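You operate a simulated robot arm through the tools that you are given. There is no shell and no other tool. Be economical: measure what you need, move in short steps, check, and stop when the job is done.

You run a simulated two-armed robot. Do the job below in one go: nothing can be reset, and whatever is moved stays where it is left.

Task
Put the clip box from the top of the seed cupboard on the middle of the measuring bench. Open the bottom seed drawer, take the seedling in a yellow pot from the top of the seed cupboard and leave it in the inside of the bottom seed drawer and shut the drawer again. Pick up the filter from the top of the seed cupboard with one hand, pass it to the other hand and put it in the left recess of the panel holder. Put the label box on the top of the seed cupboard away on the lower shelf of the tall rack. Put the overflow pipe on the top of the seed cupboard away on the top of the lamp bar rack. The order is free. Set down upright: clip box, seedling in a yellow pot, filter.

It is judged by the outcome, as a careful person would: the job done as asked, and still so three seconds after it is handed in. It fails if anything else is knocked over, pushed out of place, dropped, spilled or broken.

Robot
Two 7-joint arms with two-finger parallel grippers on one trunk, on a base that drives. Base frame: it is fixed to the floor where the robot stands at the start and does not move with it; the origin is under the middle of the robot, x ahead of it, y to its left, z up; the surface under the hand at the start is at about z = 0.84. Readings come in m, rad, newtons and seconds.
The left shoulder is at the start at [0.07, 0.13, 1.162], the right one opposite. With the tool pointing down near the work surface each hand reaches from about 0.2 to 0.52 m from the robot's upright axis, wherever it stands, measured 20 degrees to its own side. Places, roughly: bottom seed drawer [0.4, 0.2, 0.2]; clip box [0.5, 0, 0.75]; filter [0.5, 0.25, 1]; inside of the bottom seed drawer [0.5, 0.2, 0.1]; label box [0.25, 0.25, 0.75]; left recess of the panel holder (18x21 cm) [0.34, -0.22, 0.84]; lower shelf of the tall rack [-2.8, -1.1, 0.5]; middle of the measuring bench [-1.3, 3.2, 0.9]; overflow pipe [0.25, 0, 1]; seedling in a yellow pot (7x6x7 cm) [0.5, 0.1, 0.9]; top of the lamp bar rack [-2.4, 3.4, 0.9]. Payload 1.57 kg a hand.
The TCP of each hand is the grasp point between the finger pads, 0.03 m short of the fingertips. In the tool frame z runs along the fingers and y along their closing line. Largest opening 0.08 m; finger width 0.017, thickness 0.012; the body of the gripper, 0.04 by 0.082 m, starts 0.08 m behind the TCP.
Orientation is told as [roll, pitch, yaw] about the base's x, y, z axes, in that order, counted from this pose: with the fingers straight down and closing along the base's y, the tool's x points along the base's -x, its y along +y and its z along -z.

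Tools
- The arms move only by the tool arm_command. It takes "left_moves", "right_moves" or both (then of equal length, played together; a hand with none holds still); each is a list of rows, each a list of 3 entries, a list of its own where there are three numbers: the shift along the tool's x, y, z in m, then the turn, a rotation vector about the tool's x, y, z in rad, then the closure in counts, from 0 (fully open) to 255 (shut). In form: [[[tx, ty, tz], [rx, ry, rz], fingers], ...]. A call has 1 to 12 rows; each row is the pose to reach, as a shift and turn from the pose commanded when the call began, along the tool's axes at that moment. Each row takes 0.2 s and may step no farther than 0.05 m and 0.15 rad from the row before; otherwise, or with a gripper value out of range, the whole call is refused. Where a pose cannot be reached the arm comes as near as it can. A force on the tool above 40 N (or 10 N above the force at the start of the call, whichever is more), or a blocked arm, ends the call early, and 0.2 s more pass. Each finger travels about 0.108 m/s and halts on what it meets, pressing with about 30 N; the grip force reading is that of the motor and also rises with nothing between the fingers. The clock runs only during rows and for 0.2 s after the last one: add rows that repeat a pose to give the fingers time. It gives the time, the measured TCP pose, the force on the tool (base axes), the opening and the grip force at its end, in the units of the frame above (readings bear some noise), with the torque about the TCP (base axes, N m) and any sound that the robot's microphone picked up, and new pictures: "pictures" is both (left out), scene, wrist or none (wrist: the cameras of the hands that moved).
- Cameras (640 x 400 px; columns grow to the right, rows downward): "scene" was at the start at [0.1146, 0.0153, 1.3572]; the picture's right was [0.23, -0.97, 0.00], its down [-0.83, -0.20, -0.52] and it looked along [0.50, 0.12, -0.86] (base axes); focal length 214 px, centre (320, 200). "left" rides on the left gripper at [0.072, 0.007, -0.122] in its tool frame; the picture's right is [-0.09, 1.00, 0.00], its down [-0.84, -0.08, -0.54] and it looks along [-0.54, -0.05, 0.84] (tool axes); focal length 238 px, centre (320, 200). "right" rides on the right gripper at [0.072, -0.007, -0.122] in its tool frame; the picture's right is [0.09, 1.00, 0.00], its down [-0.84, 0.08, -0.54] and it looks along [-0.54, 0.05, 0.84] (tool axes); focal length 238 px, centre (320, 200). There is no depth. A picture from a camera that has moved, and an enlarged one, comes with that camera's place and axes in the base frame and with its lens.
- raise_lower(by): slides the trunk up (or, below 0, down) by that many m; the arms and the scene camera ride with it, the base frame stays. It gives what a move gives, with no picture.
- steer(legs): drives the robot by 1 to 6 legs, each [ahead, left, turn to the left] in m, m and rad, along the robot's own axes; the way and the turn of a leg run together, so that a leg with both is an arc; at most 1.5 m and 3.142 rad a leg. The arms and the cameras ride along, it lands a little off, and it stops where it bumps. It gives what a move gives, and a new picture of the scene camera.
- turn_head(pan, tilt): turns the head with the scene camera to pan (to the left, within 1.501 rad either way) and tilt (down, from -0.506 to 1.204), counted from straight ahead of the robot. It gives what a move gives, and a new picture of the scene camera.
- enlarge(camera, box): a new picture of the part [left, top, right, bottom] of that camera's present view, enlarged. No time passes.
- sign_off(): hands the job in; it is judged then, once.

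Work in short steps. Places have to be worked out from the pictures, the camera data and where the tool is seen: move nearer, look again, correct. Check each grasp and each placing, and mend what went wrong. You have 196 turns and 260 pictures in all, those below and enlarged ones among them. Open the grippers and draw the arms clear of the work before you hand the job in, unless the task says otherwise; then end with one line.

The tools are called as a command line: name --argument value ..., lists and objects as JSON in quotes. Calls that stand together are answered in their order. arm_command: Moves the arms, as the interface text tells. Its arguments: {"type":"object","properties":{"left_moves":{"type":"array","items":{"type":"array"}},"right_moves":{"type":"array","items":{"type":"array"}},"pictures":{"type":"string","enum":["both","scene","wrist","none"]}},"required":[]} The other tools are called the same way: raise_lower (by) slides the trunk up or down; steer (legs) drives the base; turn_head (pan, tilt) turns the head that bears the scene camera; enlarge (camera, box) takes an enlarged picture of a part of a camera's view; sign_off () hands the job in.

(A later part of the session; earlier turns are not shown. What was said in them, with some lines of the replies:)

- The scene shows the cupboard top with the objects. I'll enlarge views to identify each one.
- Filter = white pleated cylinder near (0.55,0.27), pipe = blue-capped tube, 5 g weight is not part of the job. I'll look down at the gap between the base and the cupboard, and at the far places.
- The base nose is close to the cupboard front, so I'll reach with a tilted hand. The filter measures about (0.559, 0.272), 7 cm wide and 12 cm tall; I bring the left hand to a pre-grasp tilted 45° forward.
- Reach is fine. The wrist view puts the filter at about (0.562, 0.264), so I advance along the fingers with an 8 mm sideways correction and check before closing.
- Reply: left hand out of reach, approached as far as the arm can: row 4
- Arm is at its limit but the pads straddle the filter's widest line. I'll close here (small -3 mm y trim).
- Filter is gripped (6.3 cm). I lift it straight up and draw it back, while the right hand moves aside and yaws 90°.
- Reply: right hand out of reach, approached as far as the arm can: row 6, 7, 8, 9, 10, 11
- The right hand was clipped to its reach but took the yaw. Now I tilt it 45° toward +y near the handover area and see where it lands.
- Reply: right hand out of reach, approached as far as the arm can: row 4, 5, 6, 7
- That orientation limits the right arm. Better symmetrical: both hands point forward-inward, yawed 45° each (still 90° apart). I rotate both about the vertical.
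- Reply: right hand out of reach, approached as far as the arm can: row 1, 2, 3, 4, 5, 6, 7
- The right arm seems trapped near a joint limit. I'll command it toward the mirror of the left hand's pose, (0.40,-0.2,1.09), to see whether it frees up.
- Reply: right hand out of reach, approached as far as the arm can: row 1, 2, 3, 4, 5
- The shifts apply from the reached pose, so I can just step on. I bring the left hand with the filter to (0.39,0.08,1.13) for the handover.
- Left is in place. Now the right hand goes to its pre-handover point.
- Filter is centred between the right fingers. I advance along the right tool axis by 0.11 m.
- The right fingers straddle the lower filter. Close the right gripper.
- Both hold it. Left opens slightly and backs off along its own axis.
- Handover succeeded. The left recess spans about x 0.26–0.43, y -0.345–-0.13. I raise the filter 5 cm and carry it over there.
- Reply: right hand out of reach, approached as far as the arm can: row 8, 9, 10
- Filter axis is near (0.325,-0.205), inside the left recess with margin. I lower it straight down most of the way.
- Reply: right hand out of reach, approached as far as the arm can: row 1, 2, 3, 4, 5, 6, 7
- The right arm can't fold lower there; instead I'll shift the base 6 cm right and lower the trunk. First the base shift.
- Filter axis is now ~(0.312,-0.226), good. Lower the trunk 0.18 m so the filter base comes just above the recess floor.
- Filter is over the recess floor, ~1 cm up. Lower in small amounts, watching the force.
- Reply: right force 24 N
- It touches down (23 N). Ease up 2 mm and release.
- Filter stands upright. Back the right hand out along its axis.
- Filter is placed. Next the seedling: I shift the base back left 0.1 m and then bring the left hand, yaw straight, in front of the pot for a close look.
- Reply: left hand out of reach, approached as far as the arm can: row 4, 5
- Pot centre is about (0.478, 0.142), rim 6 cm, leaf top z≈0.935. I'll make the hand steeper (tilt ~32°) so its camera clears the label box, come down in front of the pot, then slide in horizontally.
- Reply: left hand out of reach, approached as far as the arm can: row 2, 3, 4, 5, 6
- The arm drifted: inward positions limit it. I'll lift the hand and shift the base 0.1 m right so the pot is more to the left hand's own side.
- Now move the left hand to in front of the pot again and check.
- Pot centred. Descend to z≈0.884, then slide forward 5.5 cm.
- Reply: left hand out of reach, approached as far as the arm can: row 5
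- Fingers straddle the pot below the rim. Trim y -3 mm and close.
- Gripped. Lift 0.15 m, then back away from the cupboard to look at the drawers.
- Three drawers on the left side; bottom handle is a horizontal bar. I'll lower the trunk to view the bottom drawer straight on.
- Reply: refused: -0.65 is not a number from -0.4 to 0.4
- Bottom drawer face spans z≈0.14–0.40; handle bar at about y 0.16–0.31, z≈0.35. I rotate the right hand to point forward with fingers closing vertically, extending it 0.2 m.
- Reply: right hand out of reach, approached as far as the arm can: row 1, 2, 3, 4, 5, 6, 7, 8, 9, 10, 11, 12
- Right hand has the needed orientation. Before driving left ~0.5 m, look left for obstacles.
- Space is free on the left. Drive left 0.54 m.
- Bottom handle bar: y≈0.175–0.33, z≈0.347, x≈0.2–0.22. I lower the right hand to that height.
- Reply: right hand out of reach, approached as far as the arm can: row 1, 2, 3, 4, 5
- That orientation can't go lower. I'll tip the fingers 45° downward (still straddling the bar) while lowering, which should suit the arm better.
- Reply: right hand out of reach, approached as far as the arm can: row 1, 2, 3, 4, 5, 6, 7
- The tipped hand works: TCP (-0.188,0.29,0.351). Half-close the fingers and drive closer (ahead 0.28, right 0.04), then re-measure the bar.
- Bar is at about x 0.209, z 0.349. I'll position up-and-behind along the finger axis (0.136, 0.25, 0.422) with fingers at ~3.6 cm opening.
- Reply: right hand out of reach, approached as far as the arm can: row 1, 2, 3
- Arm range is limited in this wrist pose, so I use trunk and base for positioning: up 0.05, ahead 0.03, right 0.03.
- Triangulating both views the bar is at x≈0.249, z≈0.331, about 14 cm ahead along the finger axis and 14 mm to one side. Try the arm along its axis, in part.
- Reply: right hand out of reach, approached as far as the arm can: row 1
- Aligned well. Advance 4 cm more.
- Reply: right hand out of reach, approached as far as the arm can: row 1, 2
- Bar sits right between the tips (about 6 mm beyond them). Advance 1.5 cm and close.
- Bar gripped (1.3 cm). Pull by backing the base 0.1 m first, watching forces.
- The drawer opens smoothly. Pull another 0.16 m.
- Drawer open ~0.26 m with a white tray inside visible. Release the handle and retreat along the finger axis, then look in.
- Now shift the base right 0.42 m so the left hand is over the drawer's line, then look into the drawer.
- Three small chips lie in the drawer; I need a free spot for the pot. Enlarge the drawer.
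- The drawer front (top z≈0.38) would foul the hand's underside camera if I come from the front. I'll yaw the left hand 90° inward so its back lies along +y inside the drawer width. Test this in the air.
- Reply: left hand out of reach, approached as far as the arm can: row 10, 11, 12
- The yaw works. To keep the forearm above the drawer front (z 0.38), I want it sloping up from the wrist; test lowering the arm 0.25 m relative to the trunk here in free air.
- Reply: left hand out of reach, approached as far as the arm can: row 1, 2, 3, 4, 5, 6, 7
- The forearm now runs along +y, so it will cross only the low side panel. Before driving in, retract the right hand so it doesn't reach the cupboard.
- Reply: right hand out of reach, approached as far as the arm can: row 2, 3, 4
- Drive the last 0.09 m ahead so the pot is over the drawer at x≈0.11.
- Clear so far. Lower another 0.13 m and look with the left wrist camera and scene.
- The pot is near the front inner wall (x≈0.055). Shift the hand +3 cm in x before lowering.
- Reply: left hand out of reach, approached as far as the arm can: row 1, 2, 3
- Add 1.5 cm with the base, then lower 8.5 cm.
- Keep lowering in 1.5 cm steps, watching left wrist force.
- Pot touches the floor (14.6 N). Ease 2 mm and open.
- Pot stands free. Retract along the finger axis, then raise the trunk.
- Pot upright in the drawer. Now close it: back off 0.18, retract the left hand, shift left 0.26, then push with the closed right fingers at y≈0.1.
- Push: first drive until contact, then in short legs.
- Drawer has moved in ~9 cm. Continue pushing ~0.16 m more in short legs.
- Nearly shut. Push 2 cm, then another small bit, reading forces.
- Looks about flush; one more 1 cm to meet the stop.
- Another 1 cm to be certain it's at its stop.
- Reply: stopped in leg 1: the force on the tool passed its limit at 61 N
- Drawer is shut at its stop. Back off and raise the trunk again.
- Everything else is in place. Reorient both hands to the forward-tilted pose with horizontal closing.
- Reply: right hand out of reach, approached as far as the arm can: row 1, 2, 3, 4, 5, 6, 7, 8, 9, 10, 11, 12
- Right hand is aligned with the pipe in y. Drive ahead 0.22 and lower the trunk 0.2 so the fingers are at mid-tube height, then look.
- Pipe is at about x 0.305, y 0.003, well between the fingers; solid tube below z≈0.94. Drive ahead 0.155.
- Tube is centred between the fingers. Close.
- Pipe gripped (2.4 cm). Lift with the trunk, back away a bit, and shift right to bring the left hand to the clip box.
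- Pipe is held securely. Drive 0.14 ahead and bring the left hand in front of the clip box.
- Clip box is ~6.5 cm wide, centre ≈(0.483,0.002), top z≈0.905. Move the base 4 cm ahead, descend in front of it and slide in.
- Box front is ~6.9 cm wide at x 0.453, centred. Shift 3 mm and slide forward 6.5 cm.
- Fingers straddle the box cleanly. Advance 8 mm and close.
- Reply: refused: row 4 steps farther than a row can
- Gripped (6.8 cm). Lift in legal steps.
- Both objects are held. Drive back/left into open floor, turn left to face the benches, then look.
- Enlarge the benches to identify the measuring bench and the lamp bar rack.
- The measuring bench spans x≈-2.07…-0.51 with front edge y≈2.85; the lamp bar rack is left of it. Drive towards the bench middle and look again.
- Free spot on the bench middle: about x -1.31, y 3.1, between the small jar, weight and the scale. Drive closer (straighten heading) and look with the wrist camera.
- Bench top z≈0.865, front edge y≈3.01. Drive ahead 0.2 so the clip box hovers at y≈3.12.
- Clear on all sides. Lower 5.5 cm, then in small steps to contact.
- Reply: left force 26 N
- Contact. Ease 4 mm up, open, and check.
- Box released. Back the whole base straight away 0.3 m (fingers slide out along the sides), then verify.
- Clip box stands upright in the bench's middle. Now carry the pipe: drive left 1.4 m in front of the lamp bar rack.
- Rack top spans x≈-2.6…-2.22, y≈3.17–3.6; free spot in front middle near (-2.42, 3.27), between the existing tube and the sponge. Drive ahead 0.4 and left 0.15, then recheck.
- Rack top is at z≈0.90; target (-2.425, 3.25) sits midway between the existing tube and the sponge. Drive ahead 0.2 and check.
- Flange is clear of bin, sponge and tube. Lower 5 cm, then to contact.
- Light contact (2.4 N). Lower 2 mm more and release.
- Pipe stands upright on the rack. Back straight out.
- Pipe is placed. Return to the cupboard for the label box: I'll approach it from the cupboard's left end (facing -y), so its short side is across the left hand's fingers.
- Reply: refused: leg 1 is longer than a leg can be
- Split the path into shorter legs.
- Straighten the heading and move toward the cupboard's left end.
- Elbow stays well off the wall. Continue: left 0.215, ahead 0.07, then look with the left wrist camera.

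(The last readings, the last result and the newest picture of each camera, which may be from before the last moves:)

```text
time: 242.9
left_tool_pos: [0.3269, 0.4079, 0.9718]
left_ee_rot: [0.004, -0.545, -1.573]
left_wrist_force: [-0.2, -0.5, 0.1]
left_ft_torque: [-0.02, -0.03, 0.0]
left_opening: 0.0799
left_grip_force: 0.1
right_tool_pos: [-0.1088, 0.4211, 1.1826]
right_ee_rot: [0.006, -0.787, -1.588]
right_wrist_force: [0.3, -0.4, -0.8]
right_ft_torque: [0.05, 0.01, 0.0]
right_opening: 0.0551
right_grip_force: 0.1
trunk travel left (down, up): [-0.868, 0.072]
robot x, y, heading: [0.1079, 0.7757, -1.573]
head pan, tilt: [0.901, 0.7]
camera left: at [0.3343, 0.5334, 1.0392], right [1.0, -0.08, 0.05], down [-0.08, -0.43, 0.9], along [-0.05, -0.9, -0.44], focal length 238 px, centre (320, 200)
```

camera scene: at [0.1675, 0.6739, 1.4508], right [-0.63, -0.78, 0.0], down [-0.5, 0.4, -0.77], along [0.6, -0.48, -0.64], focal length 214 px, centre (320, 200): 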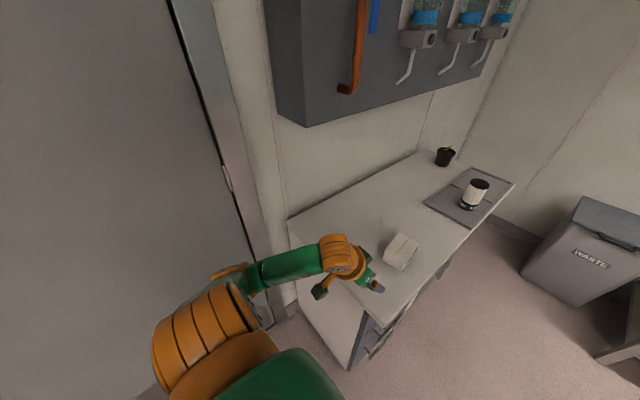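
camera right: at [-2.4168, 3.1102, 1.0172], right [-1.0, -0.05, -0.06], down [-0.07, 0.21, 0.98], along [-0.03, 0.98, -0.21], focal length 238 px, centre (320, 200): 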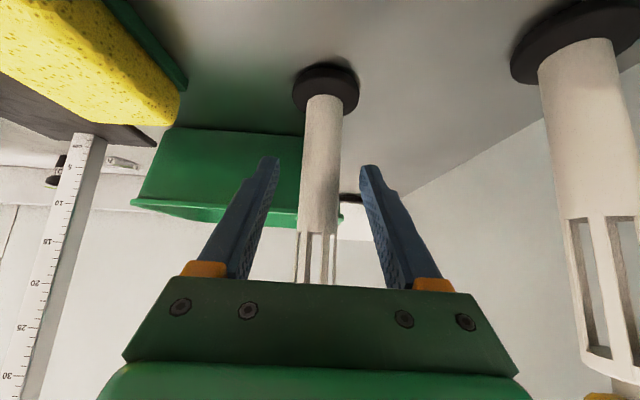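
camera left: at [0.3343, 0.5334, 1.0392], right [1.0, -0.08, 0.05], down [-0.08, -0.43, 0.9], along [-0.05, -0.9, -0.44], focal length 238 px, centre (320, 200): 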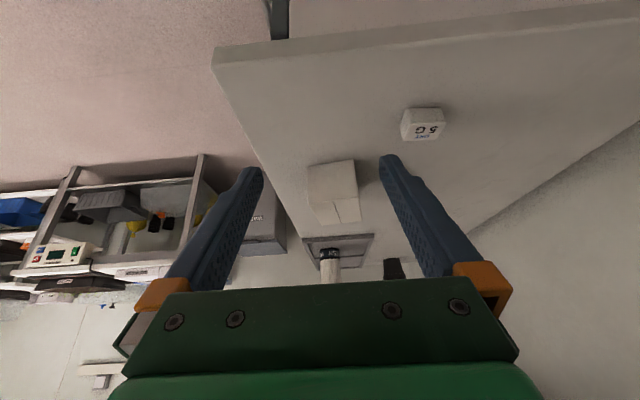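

Label box: x≈0.304–0.369, near end y≈0.246, turned a few degrees. Drive 0.1 ahead, then descend with a 4° yaw trim.

steer --legs '[[0.1, 0, 0]]'

arm_command --left_moves '[[[0.0225, 0.005, 0.0372], [-0.018, 0, -0.03], 0], [[0.045, 0.01, 0.0744], [-0.036, 0, -0.06], 0], [[0.045, 0.01, 0.0744], [-0.036, 0, -0.06], 0]]' --pictures "wrist"

```text
time: 244.0
left_tool_pos: [0.3271, 0.3138, 0.974]
left_ee_rot: [0.004, -0.551, -1.574]
left_wrist_force: [0.4, 0.0, 0.3]
left_ft_torque: [-0.04, 0.03, 0.02]
left_opening: 0.0801
left_grip_force: 0.0
right_tool_pos: [-0.1105, 0.3278, 1.1835]
right_ee_rot: [0.005, -0.792, -1.587]
right_wrist_force: [0.6, 0.8, 0.5]
right_ft_torque: [-0.01, 0.01, -0.01]
right_opening: 0.0549
right_grip_force: 0.0
trunk travel left (down, up): [-0.868, 0.072]
robot x, y, heading: [0.1046, 0.6794, -1.573]
head pan, tilt: [0.901, 0.7]
camera scene: at [0.1708, 0.5805, 1.4509], right [-0.62, -0.78, 0.0], down [-0.5, 0.4, -0.77], along [0.6, -0.48, -0.64], focal length 214 px, centre (320, 200)
```

scene: 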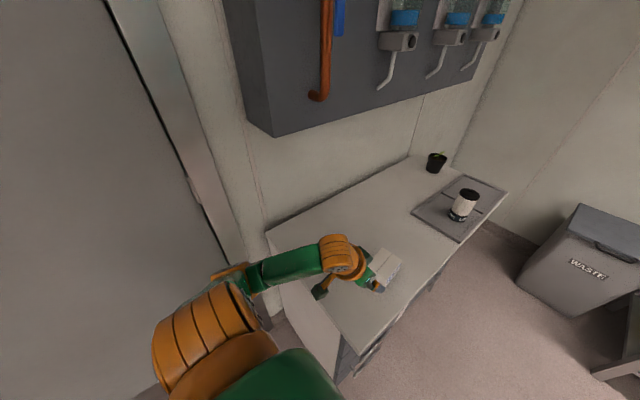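

```text
time: 244.8
left_tool_pos: [0.3377, 0.308, 0.8841]
left_ee_rot: [0.004, -0.545, -1.506]
left_wrist_force: [-0.6, -0.6, 0.6]
left_ft_torque: [0.02, 0.02, -0.02]
left_opening: 0.0799
left_grip_force: 0.0
right_tool_pos: [-0.1105, 0.3216, 1.1825]
right_ee_rot: [0.003, -0.786, -1.588]
right_wrist_force: [0.5, -0.2, 0.2]
right_ft_torque: [-0.01, 0.0, 0.0]
right_opening: 0.0549
right_grip_force: 0.1
trunk travel left (down, up): [-0.868, 0.072]
robot x, y, heading: [0.1043, 0.6784, -1.571]
head pan, tilt: [0.901, 0.7]
camera left: at [0.3362, 0.4333, 0.9511], right [1.0, -0.01, 0.05], down [-0.05, -0.44, 0.9], along [0.01, -0.9, -0.44], focal length 238 px, centre (320, 200)
```

left: 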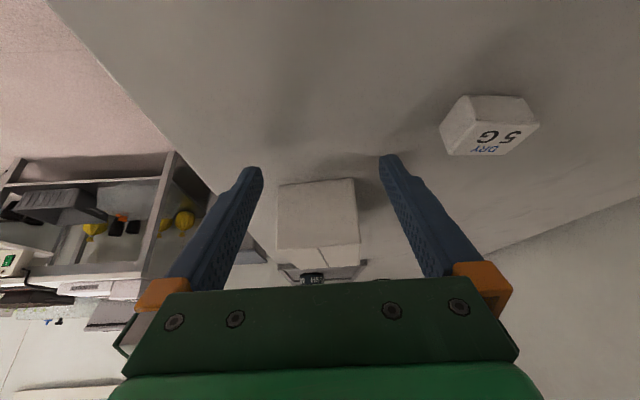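

Aligned (box ~7 cm wide, margin ~5 mm each side). Trim and slide forward 9.5 cm in steps, watching force.

arm_command --left_moves '[[[0, -0.002, 0], [-0.0104, 0, -0.017], 0], [[-0.0256, -0.002, 0.0155], [-0.0104, 0, -0.017], 0], [[-0.047, -0.002, 0.0285], [-0.0104, 0, -0.017], 0]]' --pictures "wrist"

```text
time: 245.6
left_tool_pos: [0.3384, 0.2546, 0.8856]
left_ee_rot: [0.004, -0.547, -1.485]
left_wrist_force: [0.5, 0.1, 0.6]
left_ft_torque: [-0.02, 0.01, 0.02]
left_opening: 0.0797
left_grip_force: 0.1
right_tool_pos: [-0.1105, 0.3226, 1.1832]
right_ee_rot: [0.005, -0.787, -1.586]
right_wrist_force: [-0.1, -0.1, 0.3]
right_ft_torque: [-0.01, 0.07, 0.02]
right_opening: 0.0547
right_grip_force: 0.0
trunk travel left (down, up): [-0.868, 0.072]
robot x, y, heading: [0.1043, 0.6814, -1.576]
head pan, tilt: [0.901, 0.7]
camera left: at [0.3351, 0.3803, 0.9521], right [1.0, 0.01, 0.05], down [-0.04, -0.44, 0.9], along [0.03, -0.9, -0.44], focal length 238 px, centre (320, 200)
```

left: 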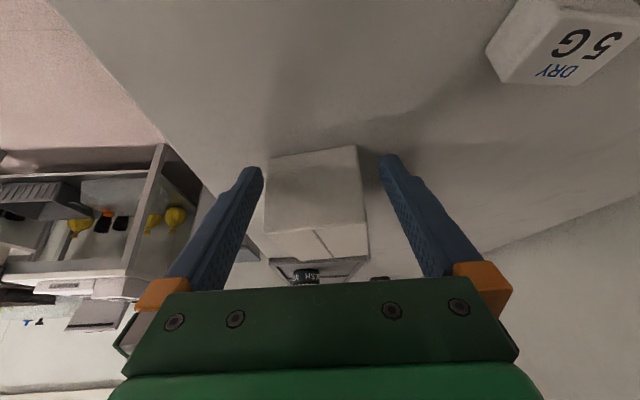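

The box's seam shows it is rotated ~5° more than the hand. Rotate the hand +0.09 rad and shift 6 mm, then look again.

arm_command --left_moves '[[[0, -0.0065, 0], [-0.0466, 0, -0.077], 0], [[0, -0.0065, 0], [-0.0466, 0, -0.077], 0]]' --pictures "wrist"

enlarge --camera "left" --box '[200, 100, 440, 290]'

```text
time: 246.2
left_tool_pos: [0.332, 0.2562, 0.885]
left_ee_rot: [0.001, -0.546, -1.392]
left_wrist_force: [0.2, 0.5, -0.7]
left_ft_torque: [-0.03, 0.01, 0.0]
left_opening: 0.08
left_grip_force: 0.0
right_tool_pos: [-0.1103, 0.3232, 1.1821]
right_ee_rot: [0.004, -0.786, -1.587]
right_wrist_force: [0.4, 0.2, -0.1]
right_ft_torque: [0.03, 0.02, 0.0]
right_opening: 0.055
right_grip_force: 0.0
trunk travel left (down, up): [-0.868, 0.072]
robot x, y, heading: [0.107, 0.6789, -1.57]
head pan, tilt: [0.901, 0.7]
camera left: at [0.3166, 0.3797, 0.9525], right [0.99, 0.1, 0.05], down [0.0, -0.44, 0.9], along [0.11, -0.89, -0.44], focal length 238 px, centre (320, 200)
```

left: 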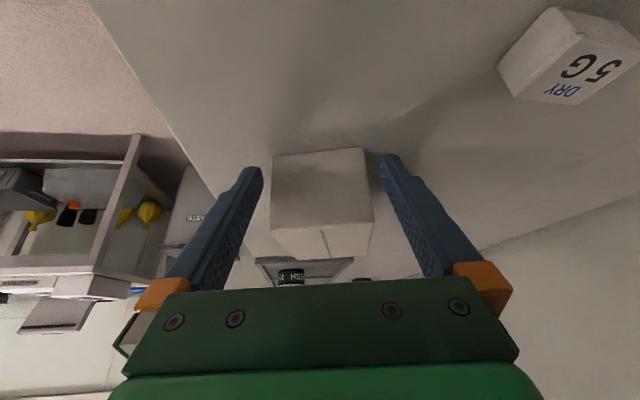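

```text
2.11 times, centred on (320, 195) of left
camera zoom: at [0.3166, 0.3797, 0.9525], right [0.99, 0.1, 0.05], down [0.0, -0.44, 0.9], along [0.11, -0.89, -0.44], focal length 502 px, centre (320, 210)
```

zoom: 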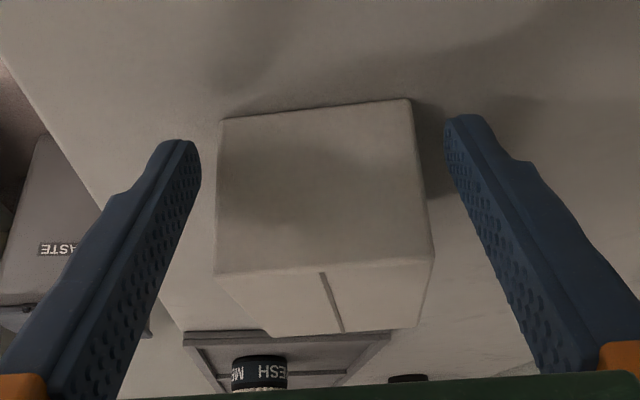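

Now well aligned and centred (box 6.5 cm wide). Advance 5.5 cm and close.

arm_command --left_moves '[[[-0.0235, 0, 0.0142], [0, 0, 0], 0], [[-0.047, 0, 0.0285], [0, 0, 0], 0], [[-0.047, 0, 0.0285], [0, 0, 0], 255], [[-0.047, 0, 0.0285], [0, 0, 0], 255], [[-0.047, 0, 0.0285], [0, 0, 0], 255]]' --pictures "wrist"

```text
time: 247.4
left_tool_pos: [0.3416, 0.2007, 0.8839]
left_ee_rot: [0.0, -0.547, -1.394]
left_wrist_force: [0.3, 0.3, -0.6]
left_ft_torque: [0.03, 0.02, 0.01]
left_opening: 0.0694
left_grip_force: 30.4
right_tool_pos: [-0.1104, 0.3231, 1.1826]
right_ee_rot: [0.004, -0.786, -1.586]
right_wrist_force: [0.6, 0.3, 0.3]
right_ft_torque: [-0.02, 0.01, 0.0]
right_opening: 0.0549
right_grip_force: 0.0
trunk travel left (down, up): [-0.868, 0.072]
robot x, y, heading: [0.1063, 0.6784, -1.577]
head pan, tilt: [0.901, 0.7]
camera left: at [0.326, 0.3241, 0.9516], right [0.99, 0.1, 0.05], down [0.0, -0.44, 0.9], along [0.11, -0.89, -0.44], focal length 238 px, centre (320, 200)
```

left: 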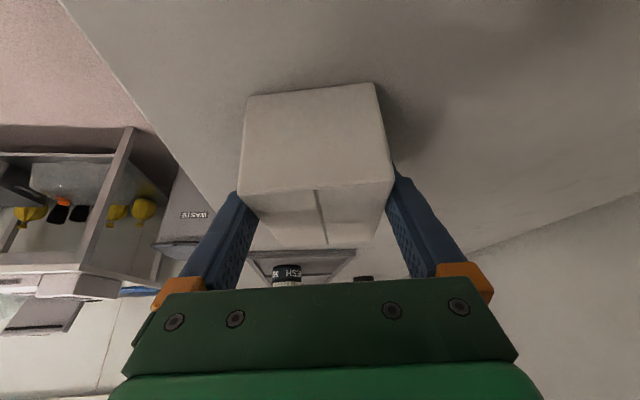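

Gripped at 6.9 cm. Lift 12 cm and check.

arm_command --left_moves '[[[-0.0207, 0, -0.0342], [0, 0, 0], 255], [[-0.0414, 0, -0.0684], [0, 0, 0], 255], [[-0.0622, 0, -0.1026], [0, 0, 0], 255], [[-0.0622, 0, -0.1026], [0, 0, 0], 255]]' --pictures "wrist"

```text
time: 248.4
left_tool_pos: [0.339, 0.2014, 1.0092]
left_ee_rot: [0.002, -0.547, -1.396]
left_wrist_force: [0.5, -0.2, -1.0]
left_ft_torque: [0.05, 0.0, -0.03]
left_opening: 0.0695
left_grip_force: 29.6
right_tool_pos: [-0.1099, 0.3227, 1.1832]
right_ee_rot: [0.005, -0.783, -1.587]
right_wrist_force: [-0.5, 0.0, 0.4]
right_ft_torque: [0.01, 0.02, -0.01]
right_opening: 0.0551
right_grip_force: 0.1
trunk travel left (down, up): [-0.868, 0.072]
robot x, y, heading: [0.1083, 0.6789, -1.58]
head pan, tilt: [0.901, 0.7]
camera left: at [0.324, 0.3256, 1.0749], right [0.99, 0.1, 0.05], down [0.0, -0.44, 0.9], along [0.11, -0.89, -0.44], focal length 238 px, centre (320, 200)
```

left: 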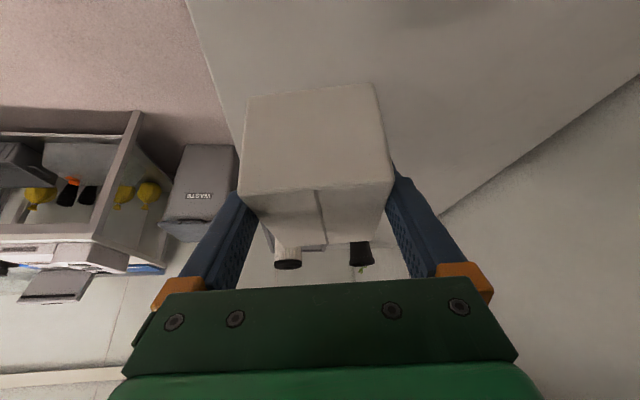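

Label box held. Back away and move to open floor, then look toward the tall rack.

steer --legs '[[-0.3, 0, 0], [0, -1.4, 0]]'

turn_head --pan -0.75 --tilt 0.35

```text
time: 257.1
left_tool_pos: [-1.0458, 0.4822, 1.008]
left_ee_rot: [0.002, -0.546, -1.355]
left_wrist_force: [-0.7, 0.2, -1.5]
left_ft_torque: [-0.02, 0.02, 0.03]
left_opening: 0.0696
left_grip_force: 29.6
right_tool_pos: [-1.4995, 0.5854, 1.1833]
right_ee_rot: [0.006, -0.786, -1.546]
right_wrist_force: [-0.8, 0.0, -0.6]
right_ft_torque: [0.01, 0.0, 0.02]
right_opening: 0.0549
right_grip_force: 0.2
trunk travel left (down, up): [-0.868, 0.072]
robot x, y, heading: [-1.298, 0.9481, -1.535]
head pan, tilt: [0.901, 0.7]
camera scene: at [-1.2289, 0.8491, 1.4504], right [-0.59, -0.81, 0.0], down [-0.52, 0.38, -0.76], along [0.62, -0.45, -0.64], focal length 214 px, centre (320, 200)
```

scene: 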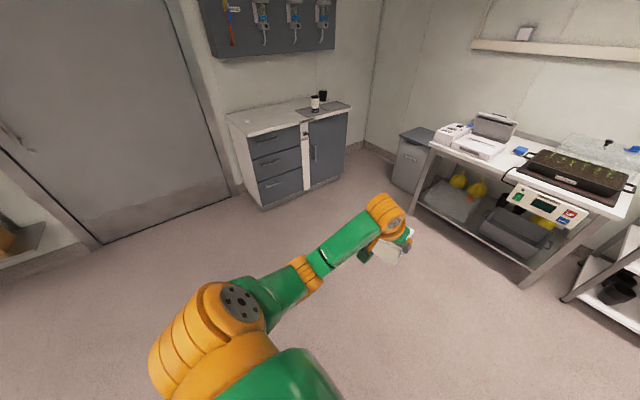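

```text
time: 258.8
left_tool_pos: [-1.0469, 0.4827, 1.0069]
left_ee_rot: [0.001, -0.547, -1.355]
left_wrist_force: [0.0, 0.5, -1.1]
left_ft_torque: [0.03, 0.0, 0.03]
left_opening: 0.0695
left_grip_force: 30.1
right_tool_pos: [-1.4995, 0.5858, 1.1827]
right_ee_rot: [0.006, -0.785, -1.547]
right_wrist_force: [0.0, 0.0, 0.5]
right_ft_torque: [0.03, -0.02, 0.0]
right_opening: 0.0547
right_grip_force: 0.0
trunk travel left (down, up): [-0.868, 0.072]
robot x, y, heading: [-1.2976, 0.9505, -1.537]
head pan, tilt: [-0.75, 0.351]
camera scene: at [-1.359, 0.829, 1.4819], right [-0.76, 0.66, 0.0], down [0.23, 0.26, -0.94], along [-0.62, -0.71, -0.34], focal length 214 px, centre (320, 200)
```

scene: 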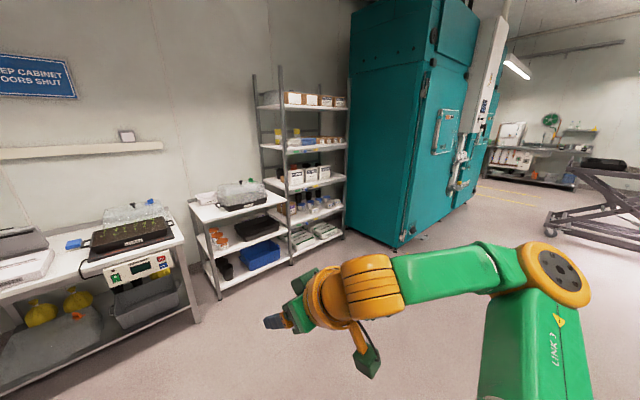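

The tall rack has several shelves. Enlarge it.

enlarge --camera "scene" --box '[240, 60, 360, 270]'

```text
1.90 times, centred on (300, 165) of scene
camera zoom: at [-1.359, 0.829, 1.4819], right [-0.76, 0.66, 0.0], down [0.23, 0.26, -0.94], along [-0.62, -0.71, -0.34], focal length 408 px, centre (358, 267)
```

zoom: 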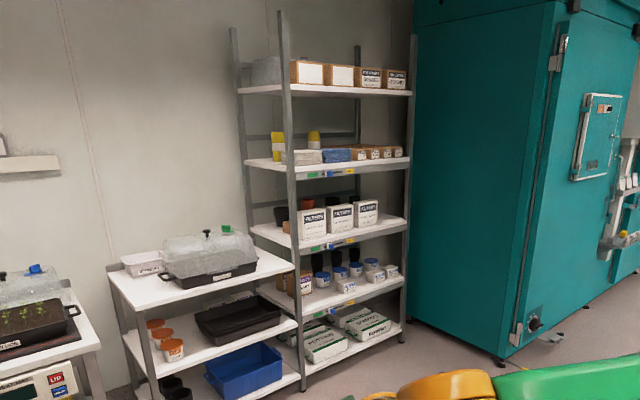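

The second-lowest shelf (z≈0.49) matches the "lower shelf"; rack front is at y≈-0.9, x -3.3…-2.42. Drive to in front of it and look closer.

steer --legs '[[0, 0, -0.034], [0.3, -1.2, 0], [0.25, -0.3, 0]]'

turn_head --pan 0.0 --tilt 0.55

```text
time: 267.4
left_tool_pos: [-2.5343, -0.097, 1.0087]
left_ee_rot: [0.001, -0.548, -1.352]
left_wrist_force: [0.5, 0.0, -1.3]
left_ft_torque: [0.03, 0.02, 0.03]
left_opening: 0.0698
left_grip_force: 30.5
right_tool_pos: [-2.9887, 0.0079, 1.1855]
right_ee_rot: [0.003, -0.787, -1.548]
right_wrist_force: [0.8, 0.9, 0.2]
right_ft_torque: [0.04, -0.02, -0.03]
right_opening: 0.0543
right_grip_force: 0.1
trunk travel left (down, up): [-0.868, 0.072]
robot x, y, heading: [-2.7872, 0.3714, -1.537]
head pan, tilt: [-0.75, 0.351]
camera scene: at [-2.846, 0.2504, 1.4821], right [-0.75, 0.66, 0.0], down [0.22, 0.26, -0.94], along [-0.62, -0.71, -0.34], focal length 214 px, centre (320, 200)
```

scene: 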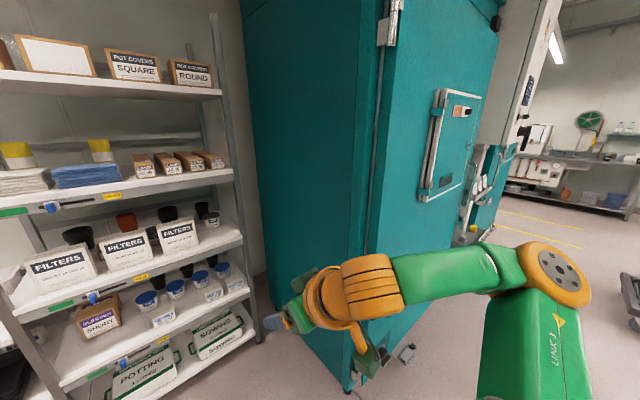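

```text
time: 268.6
left_tool_pos: [-2.5359, -0.098, 1.0057]
left_ee_rot: [0.001, -0.545, -1.354]
left_wrist_force: [0.2, -0.4, -1.0]
left_ft_torque: [-0.03, -0.02, -0.03]
left_opening: 0.0694
left_grip_force: 30.2
right_tool_pos: [-2.9896, 0.0049, 1.1814]
right_ee_rot: [0.004, -0.785, -1.544]
right_wrist_force: [0.0, -0.3, 0.5]
right_ft_torque: [0.0, -0.01, 0.0]
right_opening: 0.0549
right_grip_force: 0.0
trunk travel left (down, up): [-0.868, 0.072]
robot x, y, heading: [-2.7869, 0.3688, -1.538]
head pan, tilt: [0.0, 0.55]
camera scene: at [-2.7836, 0.2295, 1.4636], right [-1.0, -0.03, 0.0], down [-0.02, 0.52, -0.85], along [0.03, -0.85, -0.52], focal length 214 px, centre (320, 200)
```

scene: 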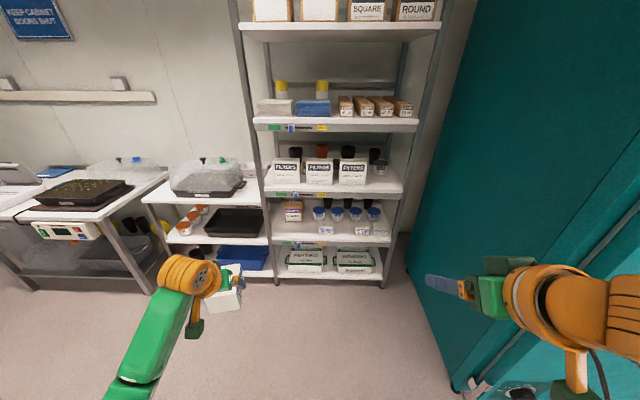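

Enlarge the lower shelf region.

enlarge --camera "scene" --box '[240, 140, 420, 290]'

```text
2.67 times, centred on (330, 215) of scene
camera zoom: at [-2.7836, 0.2295, 1.4636], right [-1.0, -0.03, 0.0], down [-0.02, 0.52, -0.85], along [0.03, -0.85, -0.52], focal length 572 px, centre (293, 160)
```

zoom: 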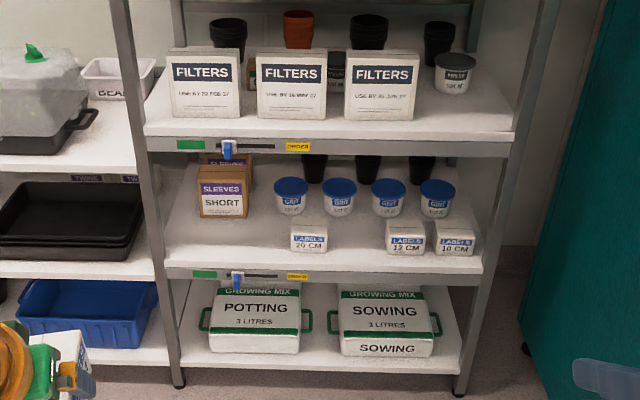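

The lower shelf already holds label boxes; there is a comfortable free area at front-left (x≈-2.73…-2.47, y -0.86…-1.04). Align the hand with -y, drive closer, and lower the trunk.

steer --legs '[[0, 0, -0.033], [0.35, -0.06, 0]]'

arm_command --left_moves '[[[0, 0, 0], [0.0477, 0, 0.0787], 255], [[0, 0, 0], [0.0953, 0, 0.1573], 255], [[0, 0, 0], [0.0953, 0, 0.1573], 255]]' --pictures "none"

raise_lower --by -0.37

turn_head --pan 0.3 --tilt 0.6

enlarge --camera "left" --box '[0, 0, 640, 390]'

```text
time: 271.2
left_tool_pos: [-2.6219, -0.4449, 1.0079]
left_ee_rot: [0.0, -0.548, -1.406]
left_wrist_force: [0.8, 0.1, -1.2]
left_ft_torque: [-0.01, 0.02, -0.01]
left_opening: 0.0697
left_grip_force: 29.9
right_tool_pos: [-3.0696, -0.3184, 1.1828]
right_ee_rot: [0.006, -0.787, -1.599]
right_wrist_force: [-0.8, 0.2, 0.2]
right_ft_torque: [-0.03, 0.01, 0.01]
right_opening: 0.0549
right_grip_force: 0.0
trunk travel left (down, up): [-0.868, 0.072]
robot x, y, heading: [-2.8488, 0.0345, -1.589]
head pan, tilt: [0.0, 0.55]
camera scene: at [-2.852, -0.1051, 1.4639], right [-1.0, 0.02, 0.0], down [0.01, 0.52, -0.85], along [-0.01, -0.85, -0.52], focal length 214 px, centre (320, 200)
```

scene: 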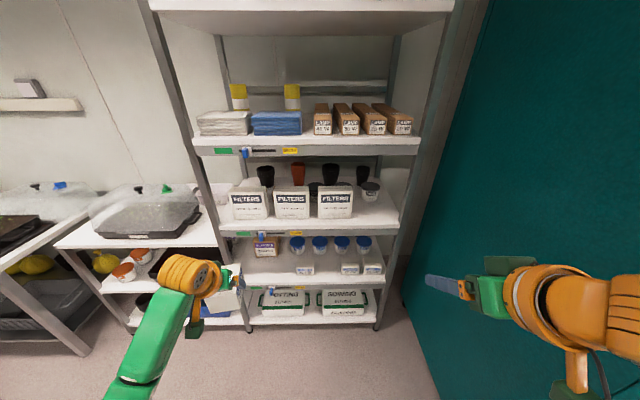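

```text
time: 272.0
left_tool_pos: [-2.6219, -0.4474, 1.0075]
left_ee_rot: [0.003, -0.546, -1.59]
left_wrist_force: [-0.5, 0.7, -1.0]
left_ft_torque: [-0.02, 0.0, 0.03]
left_opening: 0.0698
left_grip_force: 29.8
right_tool_pos: [-3.07, -0.3202, 1.1821]
right_ee_rot: [0.005, -0.786, -1.598]
right_wrist_force: [0.7, 0.3, -0.3]
right_ft_torque: [0.01, 0.01, 0.01]
right_opening: 0.0548
right_grip_force: 0.1
trunk travel left (down, up): [-0.868, 0.072]
robot x, y, heading: [-2.8533, 0.0306, -1.588]
head pan, tilt: [0.0, 0.55]
```

```text
time: 275.5
left_tool_pos: [-2.6205, -0.4476, 0.6369]
left_ee_rot: [0.003, -0.546, -1.588]
left_wrist_force: [0.1, 0.1, -0.9]
left_ft_torque: [0.01, -0.01, -0.03]
left_opening: 0.0699
left_grip_force: 29.7
right_tool_pos: [-3.0696, -0.3209, 0.8121]
right_ee_rot: [0.005, -0.785, -1.598]
right_wrist_force: [0.1, 0.2, 0.8]
right_ft_torque: [-0.02, 0.01, 0.01]
right_opening: 0.0551
right_grip_force: 0.1
trunk travel left (down, up): [-0.498, 0.442]
robot x, y, heading: [-2.8508, 0.0315, -1.582]
head pan, tilt: [0.0, 0.55]
```

```text
time: 276.3
left_tool_pos: [-2.6217, -0.4476, 0.6366]
left_ee_rot: [0.004, -0.547, -1.59]
left_wrist_force: [0.4, -0.6, -0.4]
left_ft_torque: [-0.01, 0.02, -0.01]
left_opening: 0.0694
left_grip_force: 30.4
right_tool_pos: [-3.0694, -0.3196, 0.8119]
right_ee_rot: [0.005, -0.786, -1.597]
right_wrist_force: [0.1, 1.0, -0.7]
right_ft_torque: [-0.01, 0.01, -0.02]
right_opening: 0.0548
right_grip_force: 0.1
trunk travel left (down, up): [-0.498, 0.442]
robot x, y, heading: [-2.8495, 0.0322, -1.584]
head pan, tilt: [0.3, 0.6]
camera scene: at [-2.8265, -0.1027, 1.0891], right [-0.96, -0.28, 0.0], down [-0.16, 0.54, -0.82], along [0.23, -0.79, -0.57], focal length 214 px, centre (320, 200)
```

scene: 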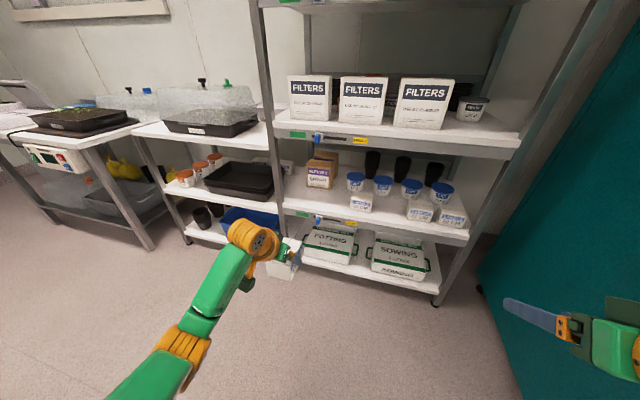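

```text
1.00 times, centred on (320, 195) of left (not enlarged: the box is as wide or as high as the picture)
camera zoom: at [-2.6119, -0.3219, 0.7048], right [0.99, -0.1, 0.05], down [-0.09, -0.43, 0.9], along [-0.06, -0.9, -0.44], focal length 238 px, centre (320, 205)
```

zoom: 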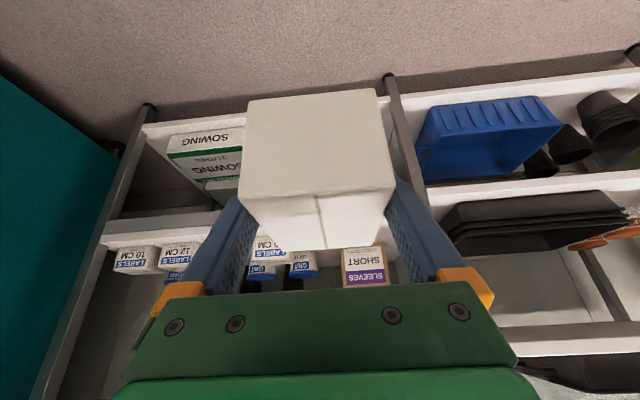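

Aligned: the free slot's centre is x≈-2.605, the box is at -2.62. Lower 7.5 cm, drive ahead 0.3 and check.

raise_lower --by -0.075

steer --legs '[[0.3, 0.01, 0]]'

arm_command --left_moves '[[[0, 0, 0], [0, 0, 0], 255]]' --pictures "wrist"

```text
time: 277.5
left_tool_pos: [-2.6222, -0.4476, 0.5637]
left_ee_rot: [0.003, -0.548, -1.589]
left_wrist_force: [-0.3, -0.7, -0.2]
left_ft_torque: [-0.01, 0.01, 0.0]
left_opening: 0.0696
left_grip_force: 29.8
right_tool_pos: [-3.0697, -0.3184, 0.7369]
right_ee_rot: [0.006, -0.785, -1.599]
right_wrist_force: [-0.3, -0.3, 0.1]
right_ft_torque: [0.04, -0.04, 0.01]
right_opening: 0.0548
right_grip_force: 0.2
trunk travel left (down, up): [-0.423, 0.517]
robot x, y, heading: [-2.8474, 0.031, -1.584]
head pan, tilt: [0.3, 0.6]
```

```text
time: 279.5
left_tool_pos: [-2.6191, -0.7473, 0.5624]
left_ee_rot: [0.003, -0.545, -1.596]
left_wrist_force: [-0.6, -0.8, -0.6]
left_ft_torque: [-0.02, 0.01, 0.01]
left_opening: 0.0698
left_grip_force: 30.6
right_tool_pos: [-3.0671, -0.6192, 0.7374]
right_ee_rot: [0.004, -0.784, -1.603]
right_wrist_force: [0.1, -0.1, 0.6]
right_ft_torque: [0.03, -0.01, -0.03]
right_opening: 0.055
right_grip_force: 0.1
trunk travel left (down, up): [-0.423, 0.517]
robot x, y, heading: [-2.8422, -0.2684, -1.592]
head pan, tilt: [0.3, 0.6]
camera scene: at [-2.8227, -0.4036, 1.014], right [-0.96, -0.27, 0.0], down [-0.16, 0.54, -0.82], along [0.23, -0.79, -0.57], focal length 214 px, centre (320, 200)
```

scene: 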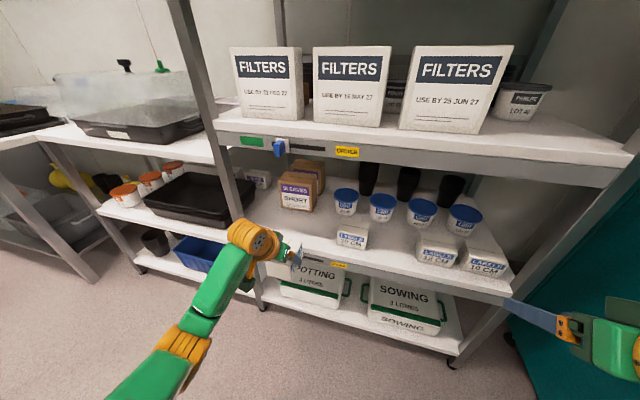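

```text
time: 279.9
left_tool_pos: [-2.62, -0.7484, 0.5626]
left_ee_rot: [0.004, -0.547, -1.597]
left_wrist_force: [0.5, -0.6, -1.7]
left_ft_torque: [-0.02, 0.02, 0.02]
left_opening: 0.0697
left_grip_force: 30.5
right_tool_pos: [-3.0675, -0.6192, 0.7385]
right_ee_rot: [0.006, -0.786, -1.604]
right_wrist_force: [-0.4, -1.0, 0.4]
right_ft_torque: [0.0, 0.05, 0.02]
right_opening: 0.0546
right_grip_force: 0.1
trunk travel left (down, up): [-0.423, 0.517]
robot x, y, heading: [-2.8487, -0.2666, -1.591]
head pan, tilt: [0.3, 0.6]
camera left: at [-2.6094, -0.6236, 0.6297], right [0.99, -0.1, 0.05], down [-0.09, -0.43, 0.9], along [-0.07, -0.9, -0.44], focal length 238 px, centre (320, 200)
```

left: 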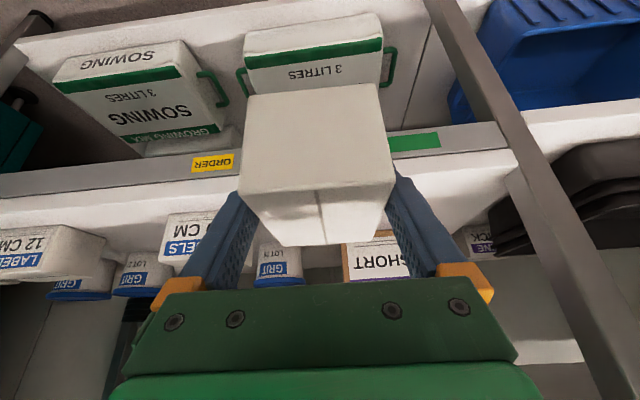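

Retract the right hand so it stays off the rack, then advance the rest.

arm_command --right_moves '[[[0.028, 0, -0.028], [0, 0, 0], 80], [[0.056, 0, -0.056], [0, 0, 0], 80], [[0.085, 0, -0.085], [0, 0, 0], 80]]' --pictures "none"

steer --legs '[[0.11, 0.01, 0]]'

arm_command --left_moves '[[[0, 0, 0], [0, 0, 0], 255]]' --pictures "wrist"

```text
time: 280.7
left_tool_pos: [-2.6201, -0.7478, 0.5641]
left_ee_rot: [0.004, -0.548, -1.596]
left_wrist_force: [-0.1, 0.2, -1.4]
left_ft_torque: [0.01, 0.02, 0.02]
left_opening: 0.0696
left_grip_force: 30.5
right_tool_pos: [-3.0879, -0.5166, 0.7971]
right_ee_rot: [0.005, -0.784, -1.604]
right_wrist_force: [-0.2, 0.0, 0.1]
right_ft_torque: [-0.01, -0.01, 0.0]
right_opening: 0.0547
right_grip_force: 0.1
right hand out of reach, approached as far as the arm can: row 1, 2, 3
trunk travel left (down, up): [-0.423, 0.517]
robot x, y, heading: [-2.8463, -0.2668, -1.593]
head pan, tilt: [0.3, 0.6]
```

```text
time: 281.9
left_tool_pos: [-2.6136, -0.8588, 0.5626]
left_ee_rot: [0.003, -0.547, -1.599]
left_wrist_force: [0.2, 0.5, -1.7]
left_ft_torque: [-0.03, -0.02, -0.01]
left_opening: 0.0698
left_grip_force: 30.2
right_tool_pos: [-3.0803, -0.6279, 0.7977]
right_ee_rot: [0.004, -0.785, -1.607]
right_wrist_force: [0.0, 0.5, 0.2]
right_ft_torque: [0.0, 0.02, 0.02]
right_opening: 0.055
right_grip_force: 0.1
trunk travel left (down, up): [-0.423, 0.517]
robot x, y, heading: [-2.8338, -0.3785, -1.597]
head pan, tilt: [0.3, 0.6]
camera scene: at [-2.8153, -0.5128, 1.014], right [-0.96, -0.27, 0.0], down [-0.15, 0.54, -0.82], along [0.22, -0.79, -0.57], focal length 214 px, centre (320, 200)
```

scene: 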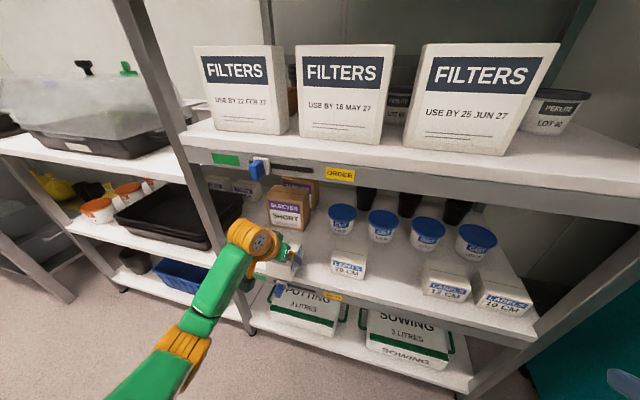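

```text
time: 282.3
left_tool_pos: [-2.6133, -0.8585, 0.5624]
left_ee_rot: [0.004, -0.546, -1.599]
left_wrist_force: [-0.3, 0.0, -0.1]
left_ft_torque: [0.04, 0.02, -0.02]
left_opening: 0.0697
left_grip_force: 30.0
right_tool_pos: [-3.0798, -0.6264, 0.7971]
right_ee_rot: [0.006, -0.784, -1.607]
right_wrist_force: [-0.3, -0.1, 0.2]
right_ft_torque: [-0.01, -0.01, -0.02]
right_opening: 0.0547
right_grip_force: 0.2
trunk travel left (down, up): [-0.423, 0.517]
robot x, y, heading: [-2.8352, -0.3749, -1.597]
head pan, tilt: [0.3, 0.6]
camera left: at [-2.6029, -0.7335, 0.6297], right [0.99, -0.11, 0.05], down [-0.09, -0.43, 0.9], along [-0.07, -0.9, -0.44], focal length 238 px, centre (320, 200)
```

left: 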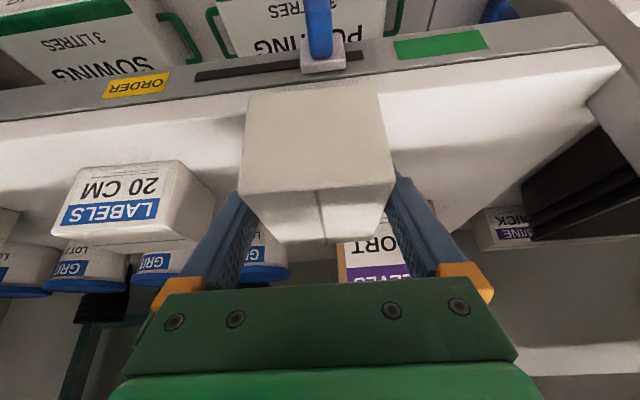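

Box is over the shelf edge and clear of the neighbours. Advance 7 cm more.

steer --legs '[[0.07, 0, 0]]'

raise_lower --by -0.02

arm_command --left_moves '[[[0, 0, 0], [0, 0, 0], 255]]' --pictures "wrist"

```text
time: 283.3
left_tool_pos: [-2.6157, -0.925, 0.5629]
left_ee_rot: [0.003, -0.547, -1.599]
left_wrist_force: [-0.4, -0.9, -1.0]
left_ft_torque: [-0.03, 0.02, -0.01]
left_opening: 0.0699
left_grip_force: 30.1
right_tool_pos: [-3.0811, -0.6949, 0.7962]
right_ee_rot: [0.004, -0.783, -1.608]
right_wrist_force: [-0.1, 0.0, -0.2]
right_ft_torque: [0.03, -0.02, 0.01]
right_opening: 0.055
right_grip_force: 0.1
trunk travel left (down, up): [-0.423, 0.517]
robot x, y, heading: [-2.8391, -0.4404, -1.595]
head pan, tilt: [0.3, 0.6]
camera scene: at [-2.8171, -0.58, 1.014], right [-0.96, -0.27, 0.0], down [-0.15, 0.54, -0.82], along [0.22, -0.79, -0.57], focal length 214 px, centre (320, 200)
```

scene: 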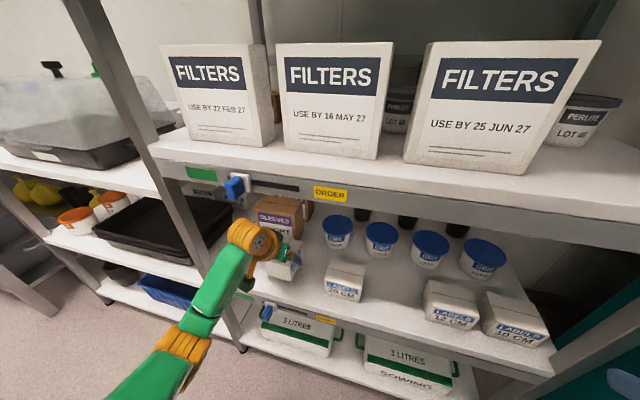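

```text
time: 284.0
left_tool_pos: [-2.6155, -0.9243, 0.5447]
left_ee_rot: [0.005, -0.55, -1.598]
left_wrist_force: [0.4, -1.8, 9.5]
left_ft_torque: [0.3, 0.26, 0.02]
left_opening: 0.0697
left_grip_force: 29.1
right_tool_pos: [-3.0823, -0.6932, 0.7773]
right_ee_rot: [0.006, -0.787, -1.609]
right_wrist_force: [-0.3, 0.0, -0.5]
right_ft_torque: [0.01, -0.01, 0.03]
right_opening: 0.055
right_grip_force: 0.1
trunk travel left (down, up): [-0.403, 0.537]
robot x, y, heading: [-2.8403, -0.4424, -1.597]
head pan, tilt: [0.3, 0.6]
```

```text
time: 284.4
left_tool_pos: [-2.6158, -0.9255, 0.5436]
left_ee_rot: [0.005, -0.55, -1.598]
left_wrist_force: [1.7, -4.2, 11.5]
left_ft_torque: [0.27, 0.23, 0.03]
left_opening: 0.0696
left_grip_force: 29.7
right_tool_pos: [-3.0825, -0.693, 0.7784]
right_ee_rot: [0.007, -0.784, -1.607]
right_wrist_force: [-0.2, -0.5, -0.1]
right_ft_torque: [-0.02, 0.01, 0.0]
right_opening: 0.0552
right_grip_force: 0.0
trunk travel left (down, up): [-0.403, 0.537]
robot x, y, heading: [-2.8397, -0.4468, -1.598]
head pan, tilt: [0.3, 0.6]
camera left: at [-2.605, -0.7998, 0.611], right [0.99, -0.1, 0.05], down [-0.09, -0.43, 0.9], along [-0.07, -0.9, -0.43], focal length 238 px, centre (320, 200)
```

left: 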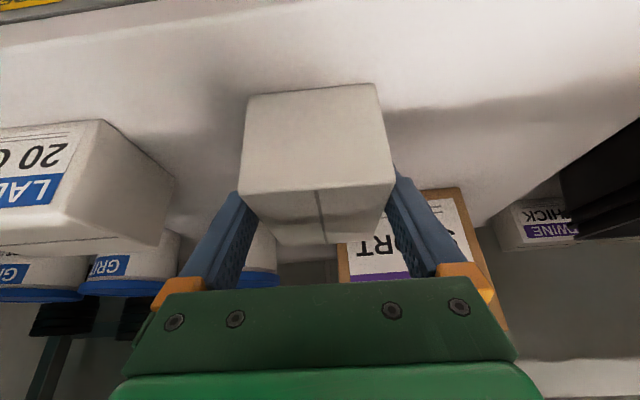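

Contact with the shelf (11 N). Ease 2 mm and open.

raise_lower --by 0.002

arm_command --left_moves '[[[0, 0, 0], [0, 0, 0], 20], [[0, 0, 0], [0, 0, 0], 0], [[0, 0, 0], [0, 0, 0], 0]]' --pictures "wrist"

```text
time: 284.9
left_tool_pos: [-2.6167, -0.9242, 0.5447]
left_ee_rot: [0.002, -0.545, -1.601]
left_wrist_force: [0.2, -0.5, 1.7]
left_ft_torque: [-0.19, 0.13, 0.01]
left_opening: 0.0694
left_grip_force: 30.1
right_tool_pos: [-3.0816, -0.6935, 0.7786]
right_ee_rot: [0.007, -0.785, -1.608]
right_wrist_force: [0.0, -0.1, 0.5]
right_ft_torque: [0.0, 0.03, -0.02]
right_opening: 0.0548
right_grip_force: 0.1
trunk travel left (down, up): [-0.405, 0.535]
robot x, y, heading: [-2.8373, -0.4452, -1.602]
head pan, tilt: [0.3, 0.6]
```

```text
time: 285.7
left_tool_pos: [-2.6149, -0.9241, 0.5442]
left_ee_rot: [0.003, -0.547, -1.596]
left_wrist_force: [-0.7, 0.7, 0.2]
left_ft_torque: [0.03, -0.03, -0.03]
left_opening: 0.08
left_grip_force: 0.1
right_tool_pos: [-3.0822, -0.6941, 0.7796]
right_ee_rot: [0.007, -0.782, -1.608]
right_wrist_force: [-0.2, 0.3, -0.4]
right_ft_torque: [0.01, 0.0, -0.02]
right_opening: 0.0548
right_grip_force: 0.0
trunk travel left (down, up): [-0.405, 0.535]
robot x, y, heading: [-2.8402, -0.441, -1.592]
head pan, tilt: [0.3, 0.6]
camera left: at [-2.6046, -0.8003, 0.6119], right [0.99, -0.11, 0.05], down [-0.09, -0.43, 0.9], along [-0.07, -0.9, -0.44], focal length 238 px, centre (320, 200)
```

left: 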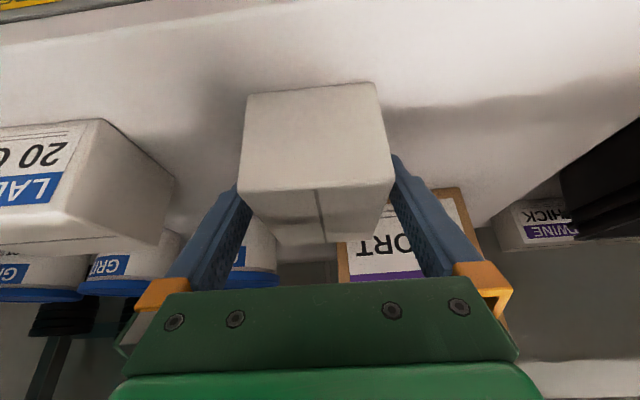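

Box rests on the shelf. Back straight out and verify.

steer --legs '[[-0.12, 0, 0], [-0.3, 0, 0]]'

enlarge --camera "scene" --box '[200, 100, 460, 300]'

```text
time: 288.6
left_tool_pos: [-2.6059, -0.51, 0.5452]
left_ee_rot: [0.004, -0.548, -1.597]
left_wrist_force: [-0.1, 0.1, -0.2]
left_ft_torque: [-0.02, 0.05, 0.02]
left_opening: 0.0797
left_grip_force: 0.1
right_tool_pos: [-3.0725, -0.2802, 0.7795]
right_ee_rot: [0.008, -0.785, -1.605]
right_wrist_force: [0.4, -0.6, -0.1]
right_ft_torque: [0.01, 0.04, 0.0]
right_opening: 0.0551
right_grip_force: 0.1
trunk travel left (down, up): [-0.405, 0.535]
robot x, y, heading: [-2.8269, -0.0324, -1.595]
head pan, tilt: [0.3, 0.6]
camera scene: at [-2.8074, -0.1647, 0.9962], right [-0.96, -0.27, 0.0], down [-0.15, 0.54, -0.83], along [0.23, -0.79, -0.56], focal length 214 px, centre (320, 200)
```

scene: 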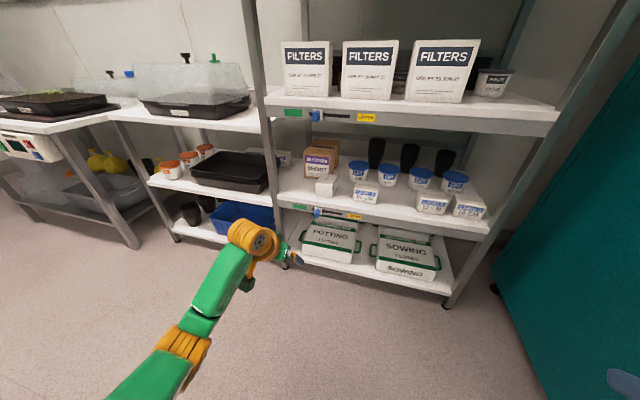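

```text
2.00 times, centred on (330, 200) of scene
camera zoom: at [-2.8074, -0.1647, 0.9962], right [-0.96, -0.27, 0.0], down [-0.15, 0.54, -0.83], along [0.23, -0.79, -0.56], focal length 429 px, centre (300, 200)
```

zoom: 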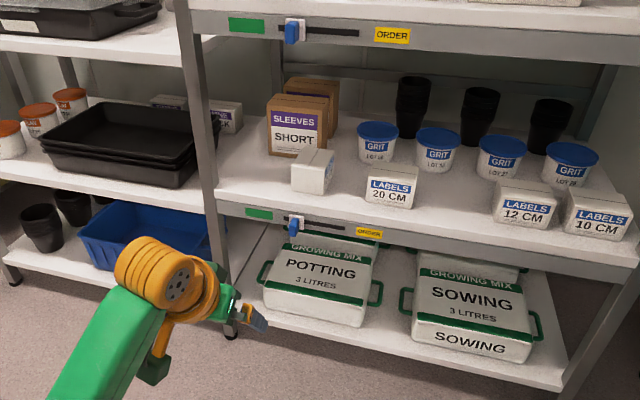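

The label box stands on the lower shelf next to the other label boxes, undisturbed. All jobs are done, the grippers are open and the arms are clear, so I hand in.

sign_off

```text
The job is handed in.
```

I handed the job in with all five items placed, the bottom drawer shut, and no sign in the pictures that anything else was knocked or moved.
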